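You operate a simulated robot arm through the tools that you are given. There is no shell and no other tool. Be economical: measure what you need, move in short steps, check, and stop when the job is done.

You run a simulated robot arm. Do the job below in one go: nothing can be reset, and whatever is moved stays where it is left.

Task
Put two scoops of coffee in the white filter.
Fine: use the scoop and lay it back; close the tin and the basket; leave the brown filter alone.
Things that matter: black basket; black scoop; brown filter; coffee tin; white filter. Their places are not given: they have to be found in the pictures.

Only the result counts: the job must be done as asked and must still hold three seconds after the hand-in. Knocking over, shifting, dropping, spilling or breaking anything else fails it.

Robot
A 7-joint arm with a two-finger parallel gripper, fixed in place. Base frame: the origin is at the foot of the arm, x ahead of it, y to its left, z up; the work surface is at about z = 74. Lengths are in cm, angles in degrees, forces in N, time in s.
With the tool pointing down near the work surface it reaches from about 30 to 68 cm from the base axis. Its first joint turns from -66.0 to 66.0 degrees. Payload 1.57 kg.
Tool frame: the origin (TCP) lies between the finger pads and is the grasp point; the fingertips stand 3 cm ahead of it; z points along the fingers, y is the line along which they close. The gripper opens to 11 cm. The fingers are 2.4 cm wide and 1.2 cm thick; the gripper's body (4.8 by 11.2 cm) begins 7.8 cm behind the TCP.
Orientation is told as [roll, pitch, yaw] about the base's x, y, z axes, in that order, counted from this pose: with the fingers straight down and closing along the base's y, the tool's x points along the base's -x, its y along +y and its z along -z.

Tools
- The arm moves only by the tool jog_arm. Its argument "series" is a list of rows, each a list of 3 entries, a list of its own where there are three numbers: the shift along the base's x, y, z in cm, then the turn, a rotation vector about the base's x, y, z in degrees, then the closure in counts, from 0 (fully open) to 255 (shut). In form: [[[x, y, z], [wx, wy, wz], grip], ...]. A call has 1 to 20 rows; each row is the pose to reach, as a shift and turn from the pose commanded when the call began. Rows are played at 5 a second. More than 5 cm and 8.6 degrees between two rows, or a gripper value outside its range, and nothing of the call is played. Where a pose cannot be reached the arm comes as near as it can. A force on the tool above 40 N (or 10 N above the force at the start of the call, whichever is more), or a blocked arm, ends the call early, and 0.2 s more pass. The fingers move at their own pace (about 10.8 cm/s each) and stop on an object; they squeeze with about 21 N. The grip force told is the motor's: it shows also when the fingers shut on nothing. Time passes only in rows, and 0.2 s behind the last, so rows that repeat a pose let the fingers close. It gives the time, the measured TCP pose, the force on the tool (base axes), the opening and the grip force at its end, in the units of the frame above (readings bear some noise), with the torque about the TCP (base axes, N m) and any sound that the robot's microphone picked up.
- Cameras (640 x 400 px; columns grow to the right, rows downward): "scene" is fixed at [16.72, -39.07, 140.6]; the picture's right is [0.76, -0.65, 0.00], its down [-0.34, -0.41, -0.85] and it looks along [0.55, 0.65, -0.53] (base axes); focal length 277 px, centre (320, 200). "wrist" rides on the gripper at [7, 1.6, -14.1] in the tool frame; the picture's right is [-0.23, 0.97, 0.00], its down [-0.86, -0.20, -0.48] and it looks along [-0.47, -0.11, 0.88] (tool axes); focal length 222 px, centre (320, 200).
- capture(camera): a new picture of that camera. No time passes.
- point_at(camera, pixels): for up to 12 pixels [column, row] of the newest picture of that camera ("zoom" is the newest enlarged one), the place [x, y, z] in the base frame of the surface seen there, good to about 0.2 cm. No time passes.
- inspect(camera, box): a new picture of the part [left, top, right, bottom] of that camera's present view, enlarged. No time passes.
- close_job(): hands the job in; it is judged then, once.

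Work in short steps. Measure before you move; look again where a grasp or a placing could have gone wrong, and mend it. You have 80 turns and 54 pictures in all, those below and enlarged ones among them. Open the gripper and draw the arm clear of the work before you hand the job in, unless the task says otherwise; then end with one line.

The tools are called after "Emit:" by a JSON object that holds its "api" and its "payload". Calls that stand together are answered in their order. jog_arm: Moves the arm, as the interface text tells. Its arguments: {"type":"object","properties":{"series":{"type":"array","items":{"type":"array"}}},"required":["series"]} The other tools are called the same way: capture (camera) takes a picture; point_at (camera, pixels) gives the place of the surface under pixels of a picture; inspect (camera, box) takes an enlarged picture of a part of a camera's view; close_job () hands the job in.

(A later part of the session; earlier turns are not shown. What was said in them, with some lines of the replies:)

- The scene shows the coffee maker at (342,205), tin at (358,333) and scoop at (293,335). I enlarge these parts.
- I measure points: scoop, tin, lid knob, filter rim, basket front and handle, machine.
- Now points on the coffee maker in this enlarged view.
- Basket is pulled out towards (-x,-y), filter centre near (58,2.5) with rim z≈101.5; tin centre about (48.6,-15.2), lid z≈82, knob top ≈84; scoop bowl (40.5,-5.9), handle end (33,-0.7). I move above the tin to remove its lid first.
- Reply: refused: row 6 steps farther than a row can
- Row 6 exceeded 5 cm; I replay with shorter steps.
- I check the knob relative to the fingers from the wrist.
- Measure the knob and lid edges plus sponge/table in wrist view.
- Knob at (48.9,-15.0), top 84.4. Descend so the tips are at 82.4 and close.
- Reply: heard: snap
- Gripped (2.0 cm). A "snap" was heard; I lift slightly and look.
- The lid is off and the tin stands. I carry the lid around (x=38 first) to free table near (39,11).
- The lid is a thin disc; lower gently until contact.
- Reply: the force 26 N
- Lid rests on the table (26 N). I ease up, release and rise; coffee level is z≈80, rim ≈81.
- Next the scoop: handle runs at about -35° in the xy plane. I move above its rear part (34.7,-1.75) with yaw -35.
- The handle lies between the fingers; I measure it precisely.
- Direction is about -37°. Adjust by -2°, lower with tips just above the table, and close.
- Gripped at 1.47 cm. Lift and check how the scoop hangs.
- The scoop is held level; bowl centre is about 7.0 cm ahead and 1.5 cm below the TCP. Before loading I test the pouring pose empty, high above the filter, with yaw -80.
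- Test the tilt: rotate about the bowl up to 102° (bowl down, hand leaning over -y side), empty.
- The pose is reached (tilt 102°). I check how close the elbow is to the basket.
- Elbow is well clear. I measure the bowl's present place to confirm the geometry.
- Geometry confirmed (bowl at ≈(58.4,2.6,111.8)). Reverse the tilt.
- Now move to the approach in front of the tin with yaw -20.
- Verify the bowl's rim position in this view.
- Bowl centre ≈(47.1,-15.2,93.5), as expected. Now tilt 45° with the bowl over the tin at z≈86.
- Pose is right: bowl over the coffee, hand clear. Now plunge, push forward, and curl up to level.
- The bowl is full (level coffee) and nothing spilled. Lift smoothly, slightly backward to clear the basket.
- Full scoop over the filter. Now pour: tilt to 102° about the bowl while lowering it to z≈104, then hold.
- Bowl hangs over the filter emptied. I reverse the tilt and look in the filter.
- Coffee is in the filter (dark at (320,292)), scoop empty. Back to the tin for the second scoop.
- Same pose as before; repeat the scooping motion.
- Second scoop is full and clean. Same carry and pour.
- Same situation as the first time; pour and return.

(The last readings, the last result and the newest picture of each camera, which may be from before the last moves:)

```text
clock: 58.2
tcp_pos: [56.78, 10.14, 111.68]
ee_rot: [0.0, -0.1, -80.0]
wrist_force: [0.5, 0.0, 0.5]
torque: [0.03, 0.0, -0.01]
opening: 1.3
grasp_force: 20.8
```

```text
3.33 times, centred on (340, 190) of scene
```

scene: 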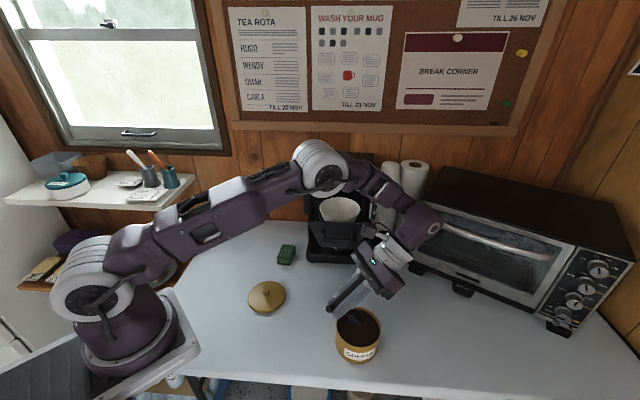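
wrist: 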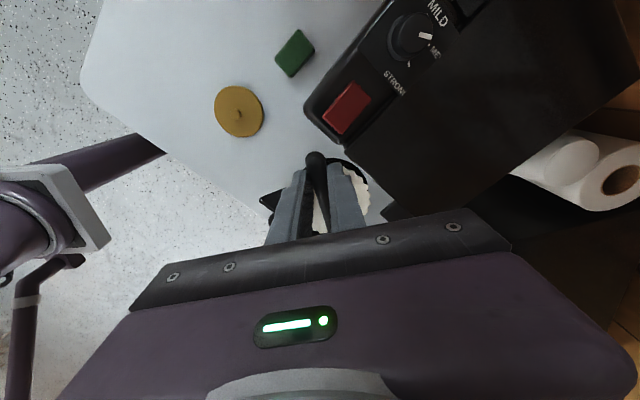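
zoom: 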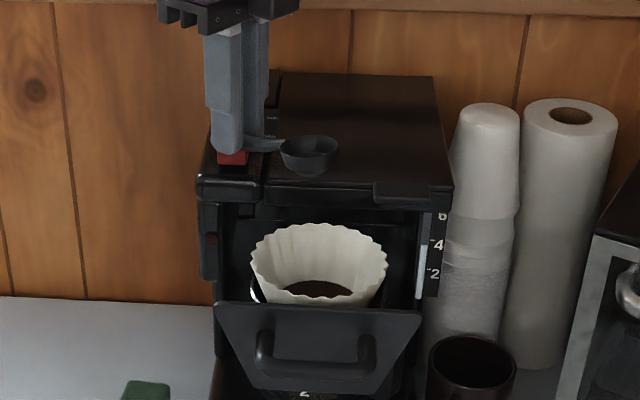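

More coffee in the filter; scoop empty. Carry the scoop back above its original place (34.75,-1.65), yaw -37.

Emit:
{"api": "jog_arm", "payload": {"series": [[[-3, -1.5, 0], [0, 0, 6], 255], [[-6, -3, 0], [0, 0, 12], 255], [[-9.5, -5, 0], [0, 0, 18], 255], [[-13, -7, -1], [0, 0, 24], 255], [[-16.5, -9, -2.5], [0, 0, 30], 255], [[-19.5, -10.5, -5], [0, 0, 36], 255], [[-21.5, -11.5, -9], [0, 0, 43], 255], [[-22, -11.8, -13.5], [0, 0, 43], 255], [[-22, -11.8, -18], [0, 0, 43], 255], [[-22, -11.8, -22.5], [0, 0, 43], 255], [[-22, -11.8, -27], [0, 0, 43], 255], [[-22, -11.8, -30], [0, 0, 43], 255], [[-22, -11.8, -30], [0, 0, 43], 255]]}}

Emit:
{"api": "inspect", "payload": {"camera": "scene", "box": [230, 270, 350, 370]}}

```text
clock: 61.0
tcp_pos: [34.98, -1.84, 81.62]
ee_rot: [0.0, 0.0, -37.0]
wrist_force: [-0.1, -0.4, -0.8]
torque: [0.0, -0.02, 0.0]
opening: 1.31
grasp_force: 20.6
```

```text
4.00 times, centred on (290, 320) of scene
```

zoom: 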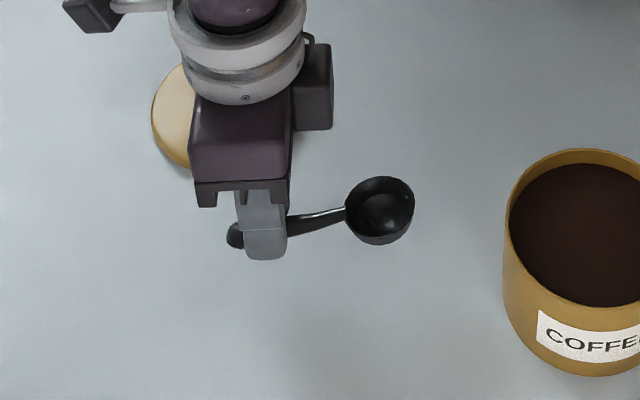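

The scoop looks pitched slightly in the grip; I measure its ends.

Emit:
{"api": "point_at", "payload": {"camera": "zoom", "pixels": [[234, 232], [300, 225], [335, 214], [380, 178], [413, 200], [348, 208], [380, 244], [380, 200]]}}

```text
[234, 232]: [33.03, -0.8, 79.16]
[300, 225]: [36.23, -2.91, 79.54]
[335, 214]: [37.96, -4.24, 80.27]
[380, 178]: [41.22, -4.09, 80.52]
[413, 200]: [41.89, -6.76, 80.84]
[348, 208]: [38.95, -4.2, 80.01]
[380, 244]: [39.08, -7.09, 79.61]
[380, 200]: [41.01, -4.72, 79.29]
```

It's pitched about 6.5° (bowl high). I compensate by tilting 6.5° and lower gently to the table.

Emit:
{"api": "jog_arm", "payload": {"series": [[[-0.1, 0.1, -1], [3.9, 5.2, 0], 255], [[-0.1, 0.1, -2.8], [3.9, 5.2, 0], 255], [[-0.1, 0.1, -3.6], [3.9, 5.2, 0], 255], [[-0.1, 0.1, -4], [3.9, 5.2, 0], 255], [[-0.1, 0.1, -4], [3.9, 5.2, 0], 255]]}}

Emit:
{"api": "inspect", "payload": {"camera": "scene", "box": [230, 270, 350, 370]}}

```text
clock: 62.2
tcp_pos: [34.77, -1.59, 77.66]
ee_rot: [0.1, 6.5, -37.0]
wrist_force: [0.0, 0.4, 0.4]
torque: [0.03, 0.03, 0.0]
opening: 1.3
grasp_force: 21.0
```

```text
4.00 times, centred on (290, 320) of scene
```

zoom: 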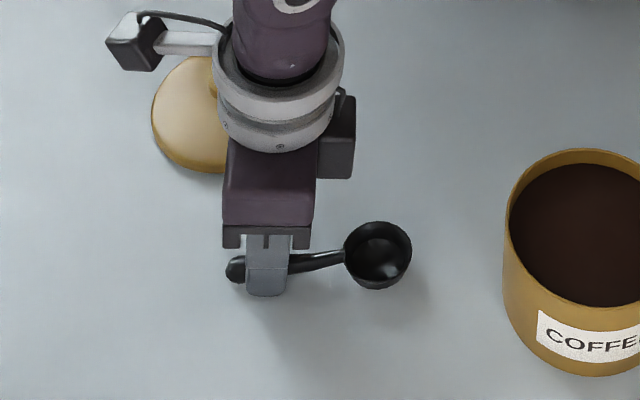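

Near the table, no contact yet; measure and continue in small steps.

Emit:
{"api": "point_at", "payload": {"camera": "zoom", "pixels": [[233, 268], [310, 262], [340, 256], [378, 223], [410, 246], [380, 288]]}}

Emit:
{"api": "jog_arm", "payload": {"series": [[[0, 0, -0.1], [0, 0, 0], 255], [[0, 0, -0.2], [0, 0, 0], 255], [[0, 0, -0.2], [0, 0, 0], 255]]}}

```text
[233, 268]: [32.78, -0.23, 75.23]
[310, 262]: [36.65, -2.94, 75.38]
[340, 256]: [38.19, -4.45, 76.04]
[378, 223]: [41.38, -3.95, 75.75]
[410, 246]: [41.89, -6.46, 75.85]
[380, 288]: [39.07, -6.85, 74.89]
```

```text
clock: 63.0
tcp_pos: [34.89, -1.57, 77.54]
ee_rot: [0.0, 6.5, -37.0]
wrist_force: [-0.1, -0.5, 18.3]
torque: [0.01, 0.01, -0.02]
opening: 1.31
grasp_force: 20.8
```

Contact (18 N). Release gently, then rise along the tool axis.

Emit:
{"api": "jog_arm", "payload": {"series": [[[0, 0, 0.1], [0, 0, 0], 255], [[0, 0, 0.1], [0, 0, 0], 200], [[0, 0, 0.1], [0, 0, 0], 140], [[0, 0, 0.1], [0, 0, 0], 130], [[0.15, -0.1, 3], [0, 0, 0], 130], [[0.2, -0.2, 7], [0, 0, 0], 130], [[0, 0, 12], [-3.9, -5.2, 0], 130]]}}

Emit:
{"api": "inspect", "payload": {"camera": "scene", "box": [230, 270, 350, 370]}}

```text
clock: 64.6
tcp_pos: [34.9, -1.6, 89.62]
ee_rot: [-0.1, -0.1, -36.9]
wrist_force: [0.1, -0.2, -0.4]
torque: [-0.01, -0.05, 0.02]
opening: 5.41
grasp_force: 0.0
```

```text
4.00 times, centred on (290, 320) of scene
```

zoom: 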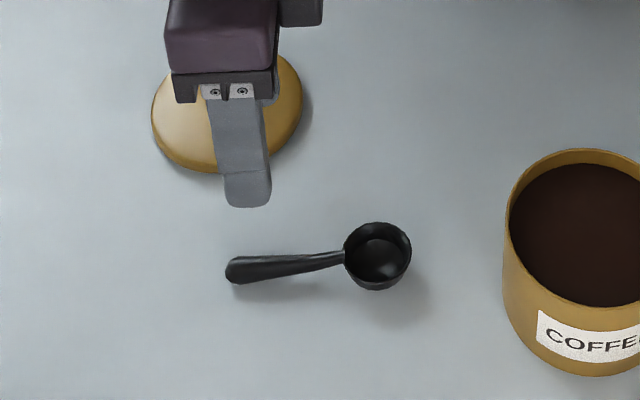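

Scoop is back in its place. Return to the lid at (39.0,10.9), yaw 0, and grip the knob.

Emit:
{"api": "jog_arm", "payload": {"series": [[[0.8, 2.5, 0], [0, 0, 7.4], 130], [[1.6, 5, 0], [0, 0, 14.8], 130], [[2.4, 7.5, 0], [0, 0, 22.2], 130], [[3.3, 10, 0], [0, 0, 29.6], 130], [[4.1, 12.5, 0], [0, 0, 37], 130], [[4.1, 12.5, -4], [0, 0, 37], 130], [[4.1, 12.5, -8], [0, 0, 37], 130], [[4.1, 12.5, -10.7], [0, 0, 37], 130], [[4.1, 12.5, -10.7], [0, 0, 37], 130], [[4.1, 12.5, -10.7], [0, 0, 37], 255], [[4.1, 12.5, -10.7], [0, 0, 37], 255], [[4.1, 12.5, -10.7], [0, 0, 37], 255]]}}

```text
clock: 67.2
tcp_pos: [38.99, 10.97, 78.76]
ee_rot: [0.1, 0.0, 0.1]
wrist_force: [0.2, -0.1, 0.5]
torque: [0.01, -0.01, 0.0]
opening: 2.01
grasp_force: 20.8
```

Knob gripped. Lift and carry the lid back above the tin, keeping clear of the basket.

Emit:
{"api": "jog_arm", "payload": {"series": [[[0, 0, 4], [0, 0, 0], 255], [[0, -1, 8], [0, 0, 0], 255], [[-0.5, -4, 11.5], [0, 0, 0], 255], [[-0.7, -8.5, 12], [0, 0, 0], 255], [[-0.7, -13, 12], [0, 0, 0], 255], [[-0.7, -17.5, 12], [0, 0, 0], 255], [[-0.2, -22, 12], [0, 0, 0], 255], [[2.8, -25, 12], [0, 0, 0], 255], [[6.5, -26, 12], [0, 0, 0], 255], [[9.85, -25.95, 12], [0, 0, 0], 255], [[9.85, -25.95, 9.5], [0, 0, 0], 255], [[9.85, -25.95, 9.5], [0, 0, 0], 255]]}}

Emit:
{"api": "inspect", "payload": {"camera": "scene", "box": [300, 270, 420, 370]}}

```text
clock: 69.8
tcp_pos: [48.79, -15.02, 88.28]
ee_rot: [0.0, 0.1, 0.0]
wrist_force: [0.4, -0.3, -0.9]
torque: [-0.01, -0.03, -0.03]
opening: 1.99
grasp_force: 20.6
```

```text
4.00 times, centred on (360, 320) of scene
```

zoom: 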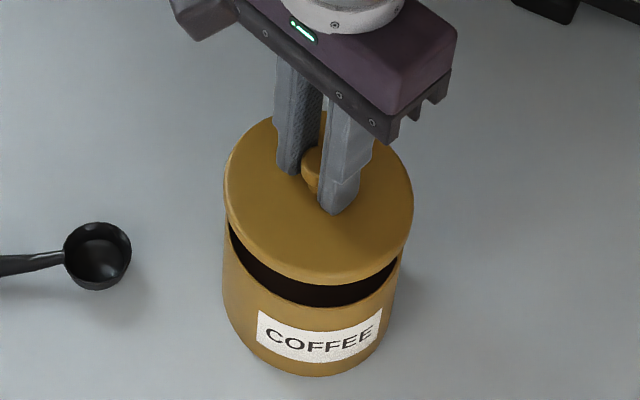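

Aligned. Lower the lid onto the tin.

Emit:
{"api": "jog_arm", "payload": {"series": [[[0, 0, -1.5], [0, 0, 0], 255], [[0, 0, -2.3], [0, 0, 0], 255], [[0, 0, -2.7], [0, 0, 0], 255], [[0, 0, -2.95], [0, 0, 0], 255], [[0, 0, -3.1], [0, 0, 0], 255], [[0, 0, -3.1], [0, 0, 0], 255]]}}

Emit:
{"api": "inspect", "payload": {"camera": "scene", "box": [300, 270, 420, 370]}}

```text
clock: 71.2
tcp_pos: [48.79, -14.96, 85.16]
ee_rot: [0.0, 0.0, 0.1]
wrist_force: [-2.3, 1.7, 26.1]
torque: [0.04, -0.01, -0.03]
opening: 1.97
grasp_force: 20.9
heard: snap
```

```text
4.00 times, centred on (360, 320) of scene
```

zoom: 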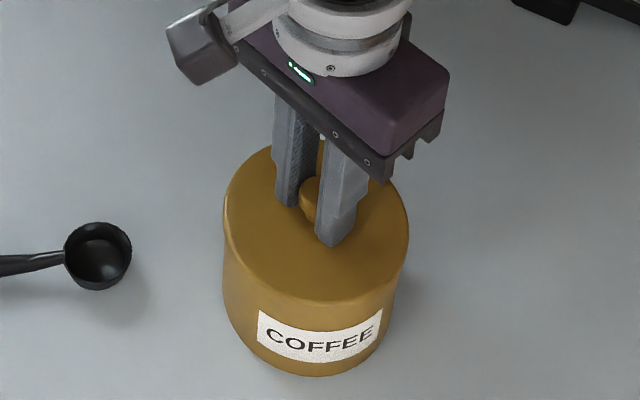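

Lid seated with a snap. Release, rise and back away, turning yaw to 45° for pushing the basket.

Emit:
{"api": "jog_arm", "payload": {"series": [[[0, 0, 0.1], [0, 0, 0], 200], [[0, 0, 0.1], [0, 0, 0], 140], [[0, 0, 0.1], [0, 0, 0], 130], [[0, 0, 4], [0, 0, 0], 130], [[-2, -1, 8], [0, 0, 0], 130], [[-6, -1, 10], [0, 0, 0], 160], [[-9, -1, 13], [0, 0, 8], 200], [[-10, 0, 17], [0, 0, 16], 255], [[-10, 1, 21], [0, 0, 24], 255], [[-9, 2, 24], [0, 0, 32], 255], [[-7, 3, 26], [0, 0, 40], 255], [[-4, 4.5, 26], [0, 0, 45], 255], [[-1.8, 6.4, 26], [0, 0, 45], 255], [[-1.8, 6.4, 26], [0, 0, 45], 255]]}}

Emit:
{"api": "capture", "payload": {"camera": "scene"}}

```text
clock: 74.2
tcp_pos: [47.02, -8.75, 111.12]
ee_rot: [0.1, 0.0, 45.0]
wrist_force: [-0.5, 0.2, 0.4]
torque: [-0.03, -0.01, 0.0]
opening: 0.0
grasp_force: 21.3
```

```text
18 pictures are left
```

scene: 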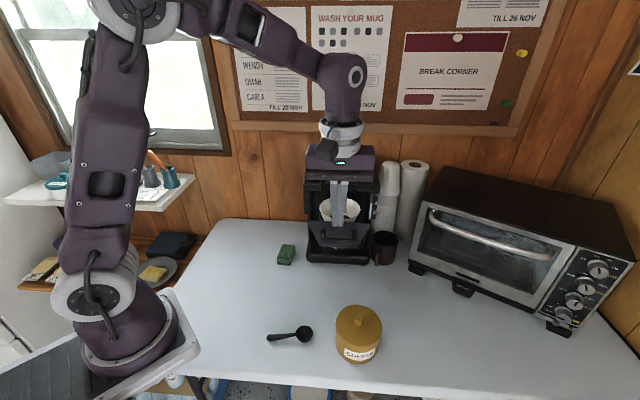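

Tin is closed. Enlarge the basket handle to measure it before the push.

Emit:
{"api": "inspect", "payload": {"camera": "scene", "box": [300, 175, 380, 265]}}

Emit:
{"api": "capture", "payload": {"camera": "wrist"}}

```text
4.44 times, centred on (340, 220) of scene
```

zoom: 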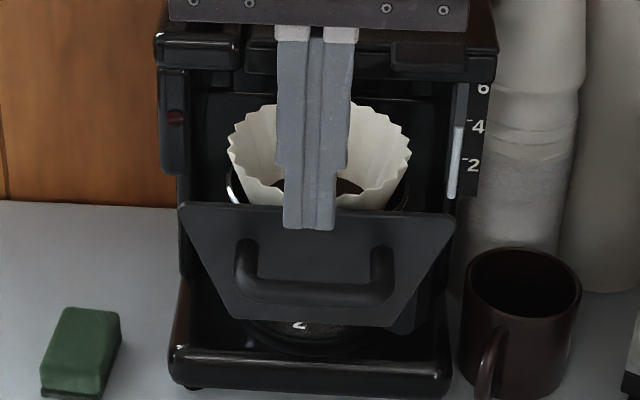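

```text
16 pictures are left
```

wrist: 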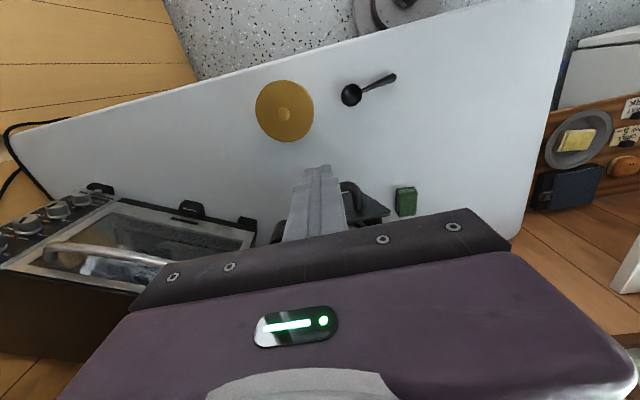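

Measure handle bar, panel bottom and machine front in the zoom.

Emit:
{"api": "point_at", "payload": {"camera": "zoom", "pixels": [[250, 290], [315, 293], [380, 290], [315, 302], [245, 245], [382, 255], [315, 270], [200, 230], [435, 235], [240, 312], [240, 130], [440, 140]]}}

```text
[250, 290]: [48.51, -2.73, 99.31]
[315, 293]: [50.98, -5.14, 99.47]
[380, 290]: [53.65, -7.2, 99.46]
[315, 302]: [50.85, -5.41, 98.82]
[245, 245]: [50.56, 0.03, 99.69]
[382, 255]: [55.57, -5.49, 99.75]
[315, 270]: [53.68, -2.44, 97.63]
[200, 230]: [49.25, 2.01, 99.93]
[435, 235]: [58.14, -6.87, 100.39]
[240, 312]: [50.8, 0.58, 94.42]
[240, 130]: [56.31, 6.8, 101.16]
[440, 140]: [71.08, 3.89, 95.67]
```

Handle bar centre (51.0,-5.2), z≈98.4–99.8. Descend in front of it and advance until just touching.

Emit:
{"api": "jog_arm", "payload": {"series": [[[0.2, -0.2, -4], [0, 0, 0], 255], [[0.2, -0.2, -8], [0, 0, 0], 255], [[0.2, -0.2, -10.8], [0, 0, 0], 255], [[1.2, 0.8, -10.8], [0, 0, 0], 255], [[2.2, 1.8, -10.8], [0, 0, 0], 255], [[2.9, 2.5, -10.8], [0, 0, 0], 255], [[3.6, 3.2, -10.8], [0, 0, 0], 255], [[4.3, 3.9, -10.8], [0, 0, 0], 255]]}}

Emit:
{"api": "inspect", "payload": {"camera": "scene", "box": [300, 175, 380, 265]}}

```text
clock: 76.0
tcp_pos: [51.43, -4.78, 100.22]
ee_rot: [0.0, -0.1, 45.2]
wrist_force: [0.1, 0.5, -0.4]
torque: [-0.04, -0.03, 0.0]
opening: 0.0
grasp_force: 21.0
```

```text
4.44 times, centred on (340, 220) of scene
```

zoom: 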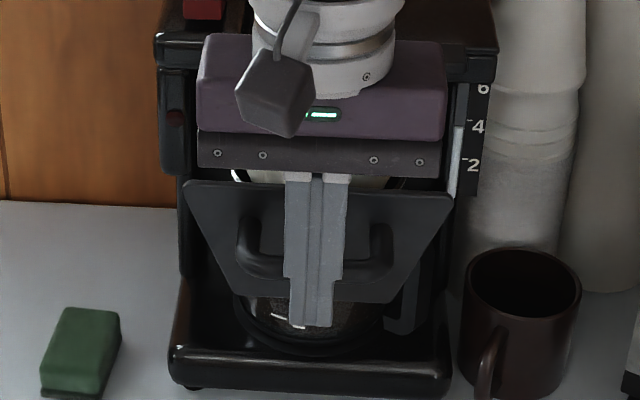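

The basket slides in easily. Continue pushing along (0.7,0.7) in small steps until resistance.

Emit:
{"api": "jog_arm", "payload": {"series": [[[0.7, 0.7, 0], [0, 0, 0], 255], [[1.4, 1.4, 0], [0, 0, 0], 255], [[2.1, 2.1, 0], [0, 0, 0], 255], [[2.8, 2.8, 0], [0, 0, 0], 255], [[3.5, 3.5, 0], [0, 0, 0], 255], [[4.2, 4.2, 0], [0, 0, 0], 255], [[4.7, 4.7, 0], [0, 0, 0], 255], [[5.2, 5.2, 0], [0, 0, 0], 255], [[5.7, 5.7, 0], [0, 0, 0], 255], [[6.2, 6.2, 0], [0, 0, 0], 255]]}}

Emit:
{"api": "inspect", "payload": {"camera": "scene", "box": [300, 155, 390, 265]}}

```text
clock: 78.2
tcp_pos: [57.68, 1.59, 100.41]
ee_rot: [0.0, -0.1, 45.1]
wrist_force: [-1.3, -0.8, 0.3]
torque: [0.02, 0.01, -0.05]
opening: 0.0
grasp_force: 20.7
```

```text
3.64 times, centred on (345, 210) of scene
```

zoom: 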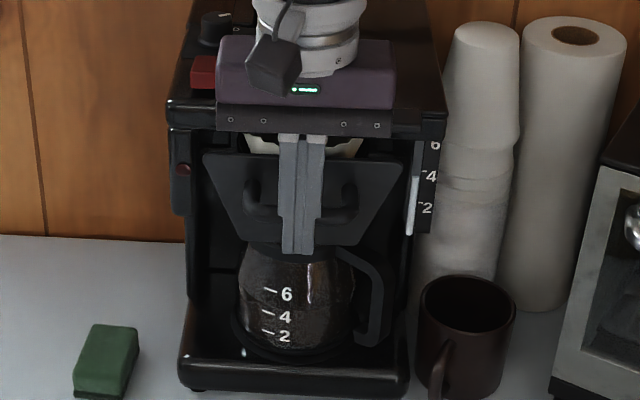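

Still sliding freely; the panel is nearly at the housing. Continue.

Emit:
{"api": "jog_arm", "payload": {"series": [[[0.4, 0.4, 0], [0, 0, 0], 255], [[0.8, 0.8, 0], [0, 0, 0], 255], [[1.2, 1.2, 0], [0, 0, 0], 255], [[1.6, 1.6, 0], [0, 0, 0], 255], [[2, 2, 0], [0, 0, 0], 255], [[2.4, 2.4, 0], [0, 0, 0], 255], [[2.8, 2.8, 0], [0, 0, 0], 255]]}}

Emit:
{"api": "inspect", "payload": {"camera": "scene", "box": [300, 155, 390, 265]}}

```text
clock: 79.7
tcp_pos: [59.55, 3.45, 100.25]
ee_rot: [0.2, 1.1, 44.9]
wrist_force: [-6.8, -5.4, 1.3]
torque: [-0.04, 0.05, 0.03]
opening: 0.0
grasp_force: 20.9
stopped in row 7: the force on the tool passed its limit at 47 N (the readings are from after the stop); the commanded pose is now the measured one
```

```text
3.64 times, centred on (345, 210) of scene
```

zoom: 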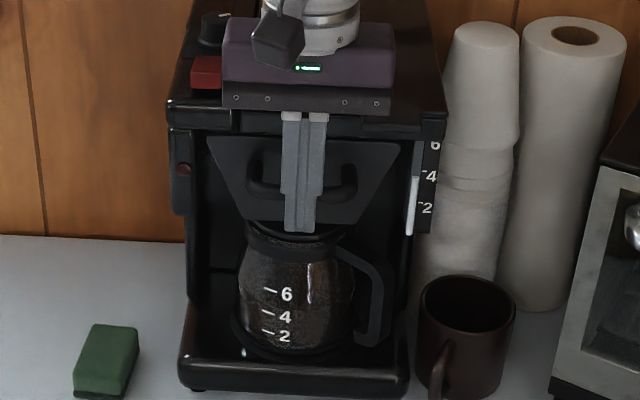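

The basket hit its stop, flush with the housing (machine not shifted). Back away and raise the arm.

Emit:
{"api": "jog_arm", "payload": {"series": [[[-1, -1, 0], [0, 0, 0], 255], [[-3.5, -3.5, 0], [0, 0, 0], 255], [[-6.5, -6.5, 0], [0, 0, 0], 255], [[-9.5, -9.5, 2], [0, 0, 0], 200], [[-12.5, -11, 5], [0, 0, -8], 150], [[-15.5, -11, 8], [0, 0, -16], 100], [[-18.5, -9, 11], [0, 0, -24], 50], [[-21, -6, 14], [0, 0, -32], 0], [[-22, -2, 17], [0, 0, -40], 0], [[-22, 1, 20], [0, 0, -45], 0], [[-22, 4, 23], [0, 0, -45], 0]]}}

Emit:
{"api": "capture", "payload": {"camera": "scene"}}

Emit:
{"api": "inspect", "payload": {"camera": "scene", "box": [300, 155, 390, 265]}}

```text
refused: row 9 steps farther than a row can; nothing moved
```

```text
12 pictures are left
```

scene: 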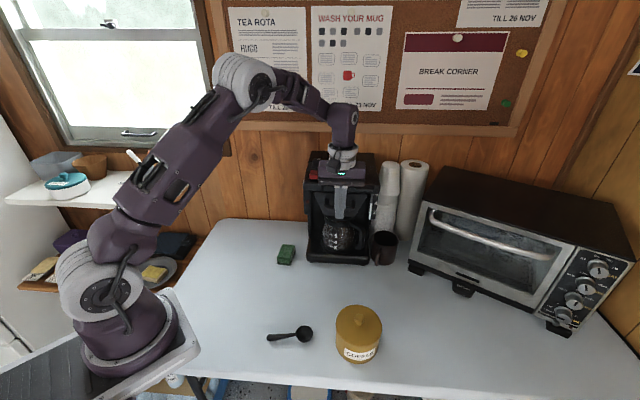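

```text
3.64 times, centred on (345, 210) of scene
```

zoom: 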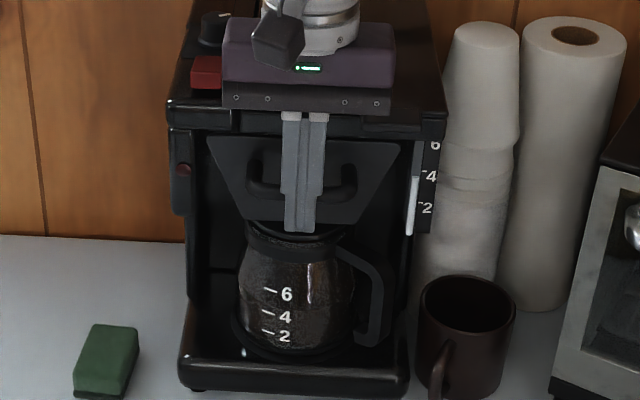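

Row 9 was too long; replay with smaller steps.

Emit:
{"api": "jog_arm", "payload": {"series": [[[-1, -1, 0], [0, 0, 0], 255], [[-3.5, -3.5, 0], [0, 0, 0], 255], [[-6.5, -6.5, 0], [0, 0, 0], 255], [[-9.5, -9, 2], [0, 0, 0], 200], [[-12.5, -10.5, 5], [0, 0, -8], 150], [[-15.5, -10.5, 8], [0, 0, -16], 100], [[-18.3, -9, 11], [0, 0, -24], 50], [[-20.5, -6.5, 14], [0, 0, -32], 0], [[-21.5, -3.5, 17], [0, 0, -40], 0], [[-22, -0.5, 20], [0, 0, -45], 0], [[-22, 3, 22], [0, 0, -45], 0]]}}

Emit:
{"api": "capture", "payload": {"camera": "scene"}}

Emit:
{"api": "inspect", "payload": {"camera": "scene", "box": [300, 155, 390, 265]}}

Emit:
{"api": "inspect", "payload": {"camera": "scene", "box": [250, 290, 400, 380]}}

```text
clock: 82.1
tcp_pos: [37.48, 6.67, 122.39]
ee_rot: [0.2, 1.0, -0.2]
wrist_force: [-0.4, -0.3, -0.2]
torque: [0.0, 0.02, 0.0]
opening: 11.01
grasp_force: 0.2
```

```text
10 pictures are left
```

scene: 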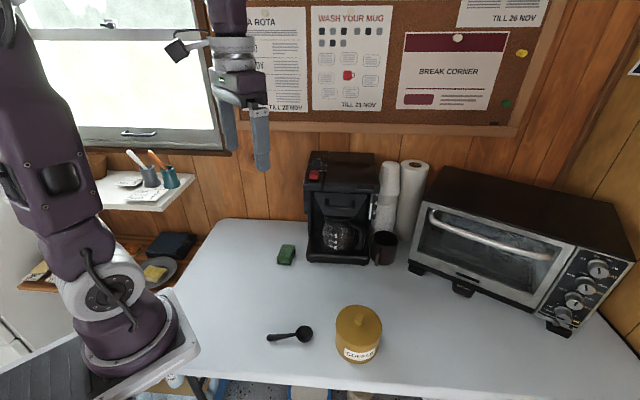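

```text
3.64 times, centred on (345, 210) of scene
```

zoom: 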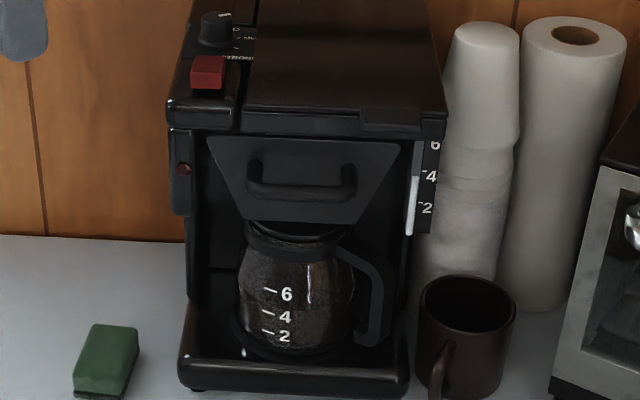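

```text
4.27 times, centred on (325, 335) of scene
```

zoom: 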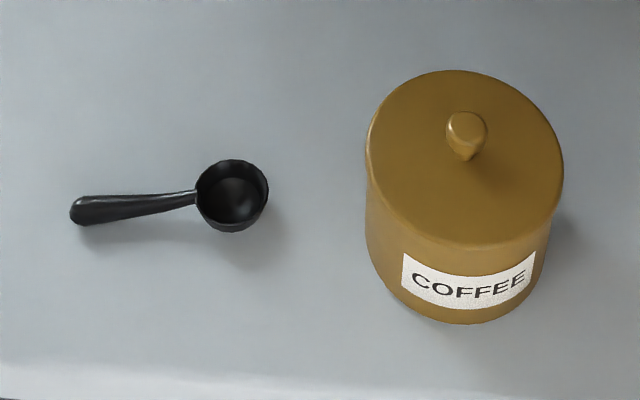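

Everything is in place; I check that the basket panel is really flush with the housing.

Emit:
{"api": "inspect", "payload": {"camera": "scene", "box": [310, 175, 370, 220]}}

Emit:
{"api": "point_at", "payload": {"camera": "scene", "pixels": [[360, 200], [330, 212], [315, 198], [345, 193], [368, 195], [310, 200], [305, 182], [370, 185], [312, 232], [373, 210]]}}

```text
8.89 times, centred on (340, 198) of scene
```

zoom: 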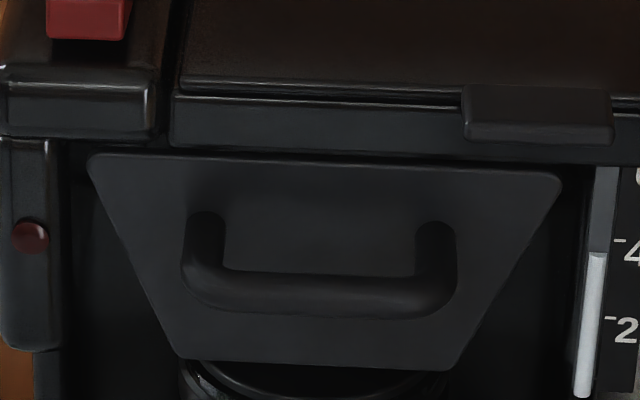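

```text
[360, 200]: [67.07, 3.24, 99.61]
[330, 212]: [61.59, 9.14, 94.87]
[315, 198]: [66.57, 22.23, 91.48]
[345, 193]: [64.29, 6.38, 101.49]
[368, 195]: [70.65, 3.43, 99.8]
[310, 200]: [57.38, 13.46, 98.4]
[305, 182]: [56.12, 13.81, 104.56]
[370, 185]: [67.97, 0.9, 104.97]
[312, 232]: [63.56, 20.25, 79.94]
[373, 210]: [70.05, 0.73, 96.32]
```

The panel plane (x+y≈70.5) matches the housing front (≈69–70.7), and it ran into its stop at 47 N. All parts are done, so I hand in.

Emit:
{"api": "close_job", "payload": {}}

```text
The job is handed in.
```

I put two full scoops of coffee in the white filter, laid the scoop back at its original spot, and closed the tin and the basket. Nothing looked spilled or shifted in the last pictures, and I did not touch the brown filter.
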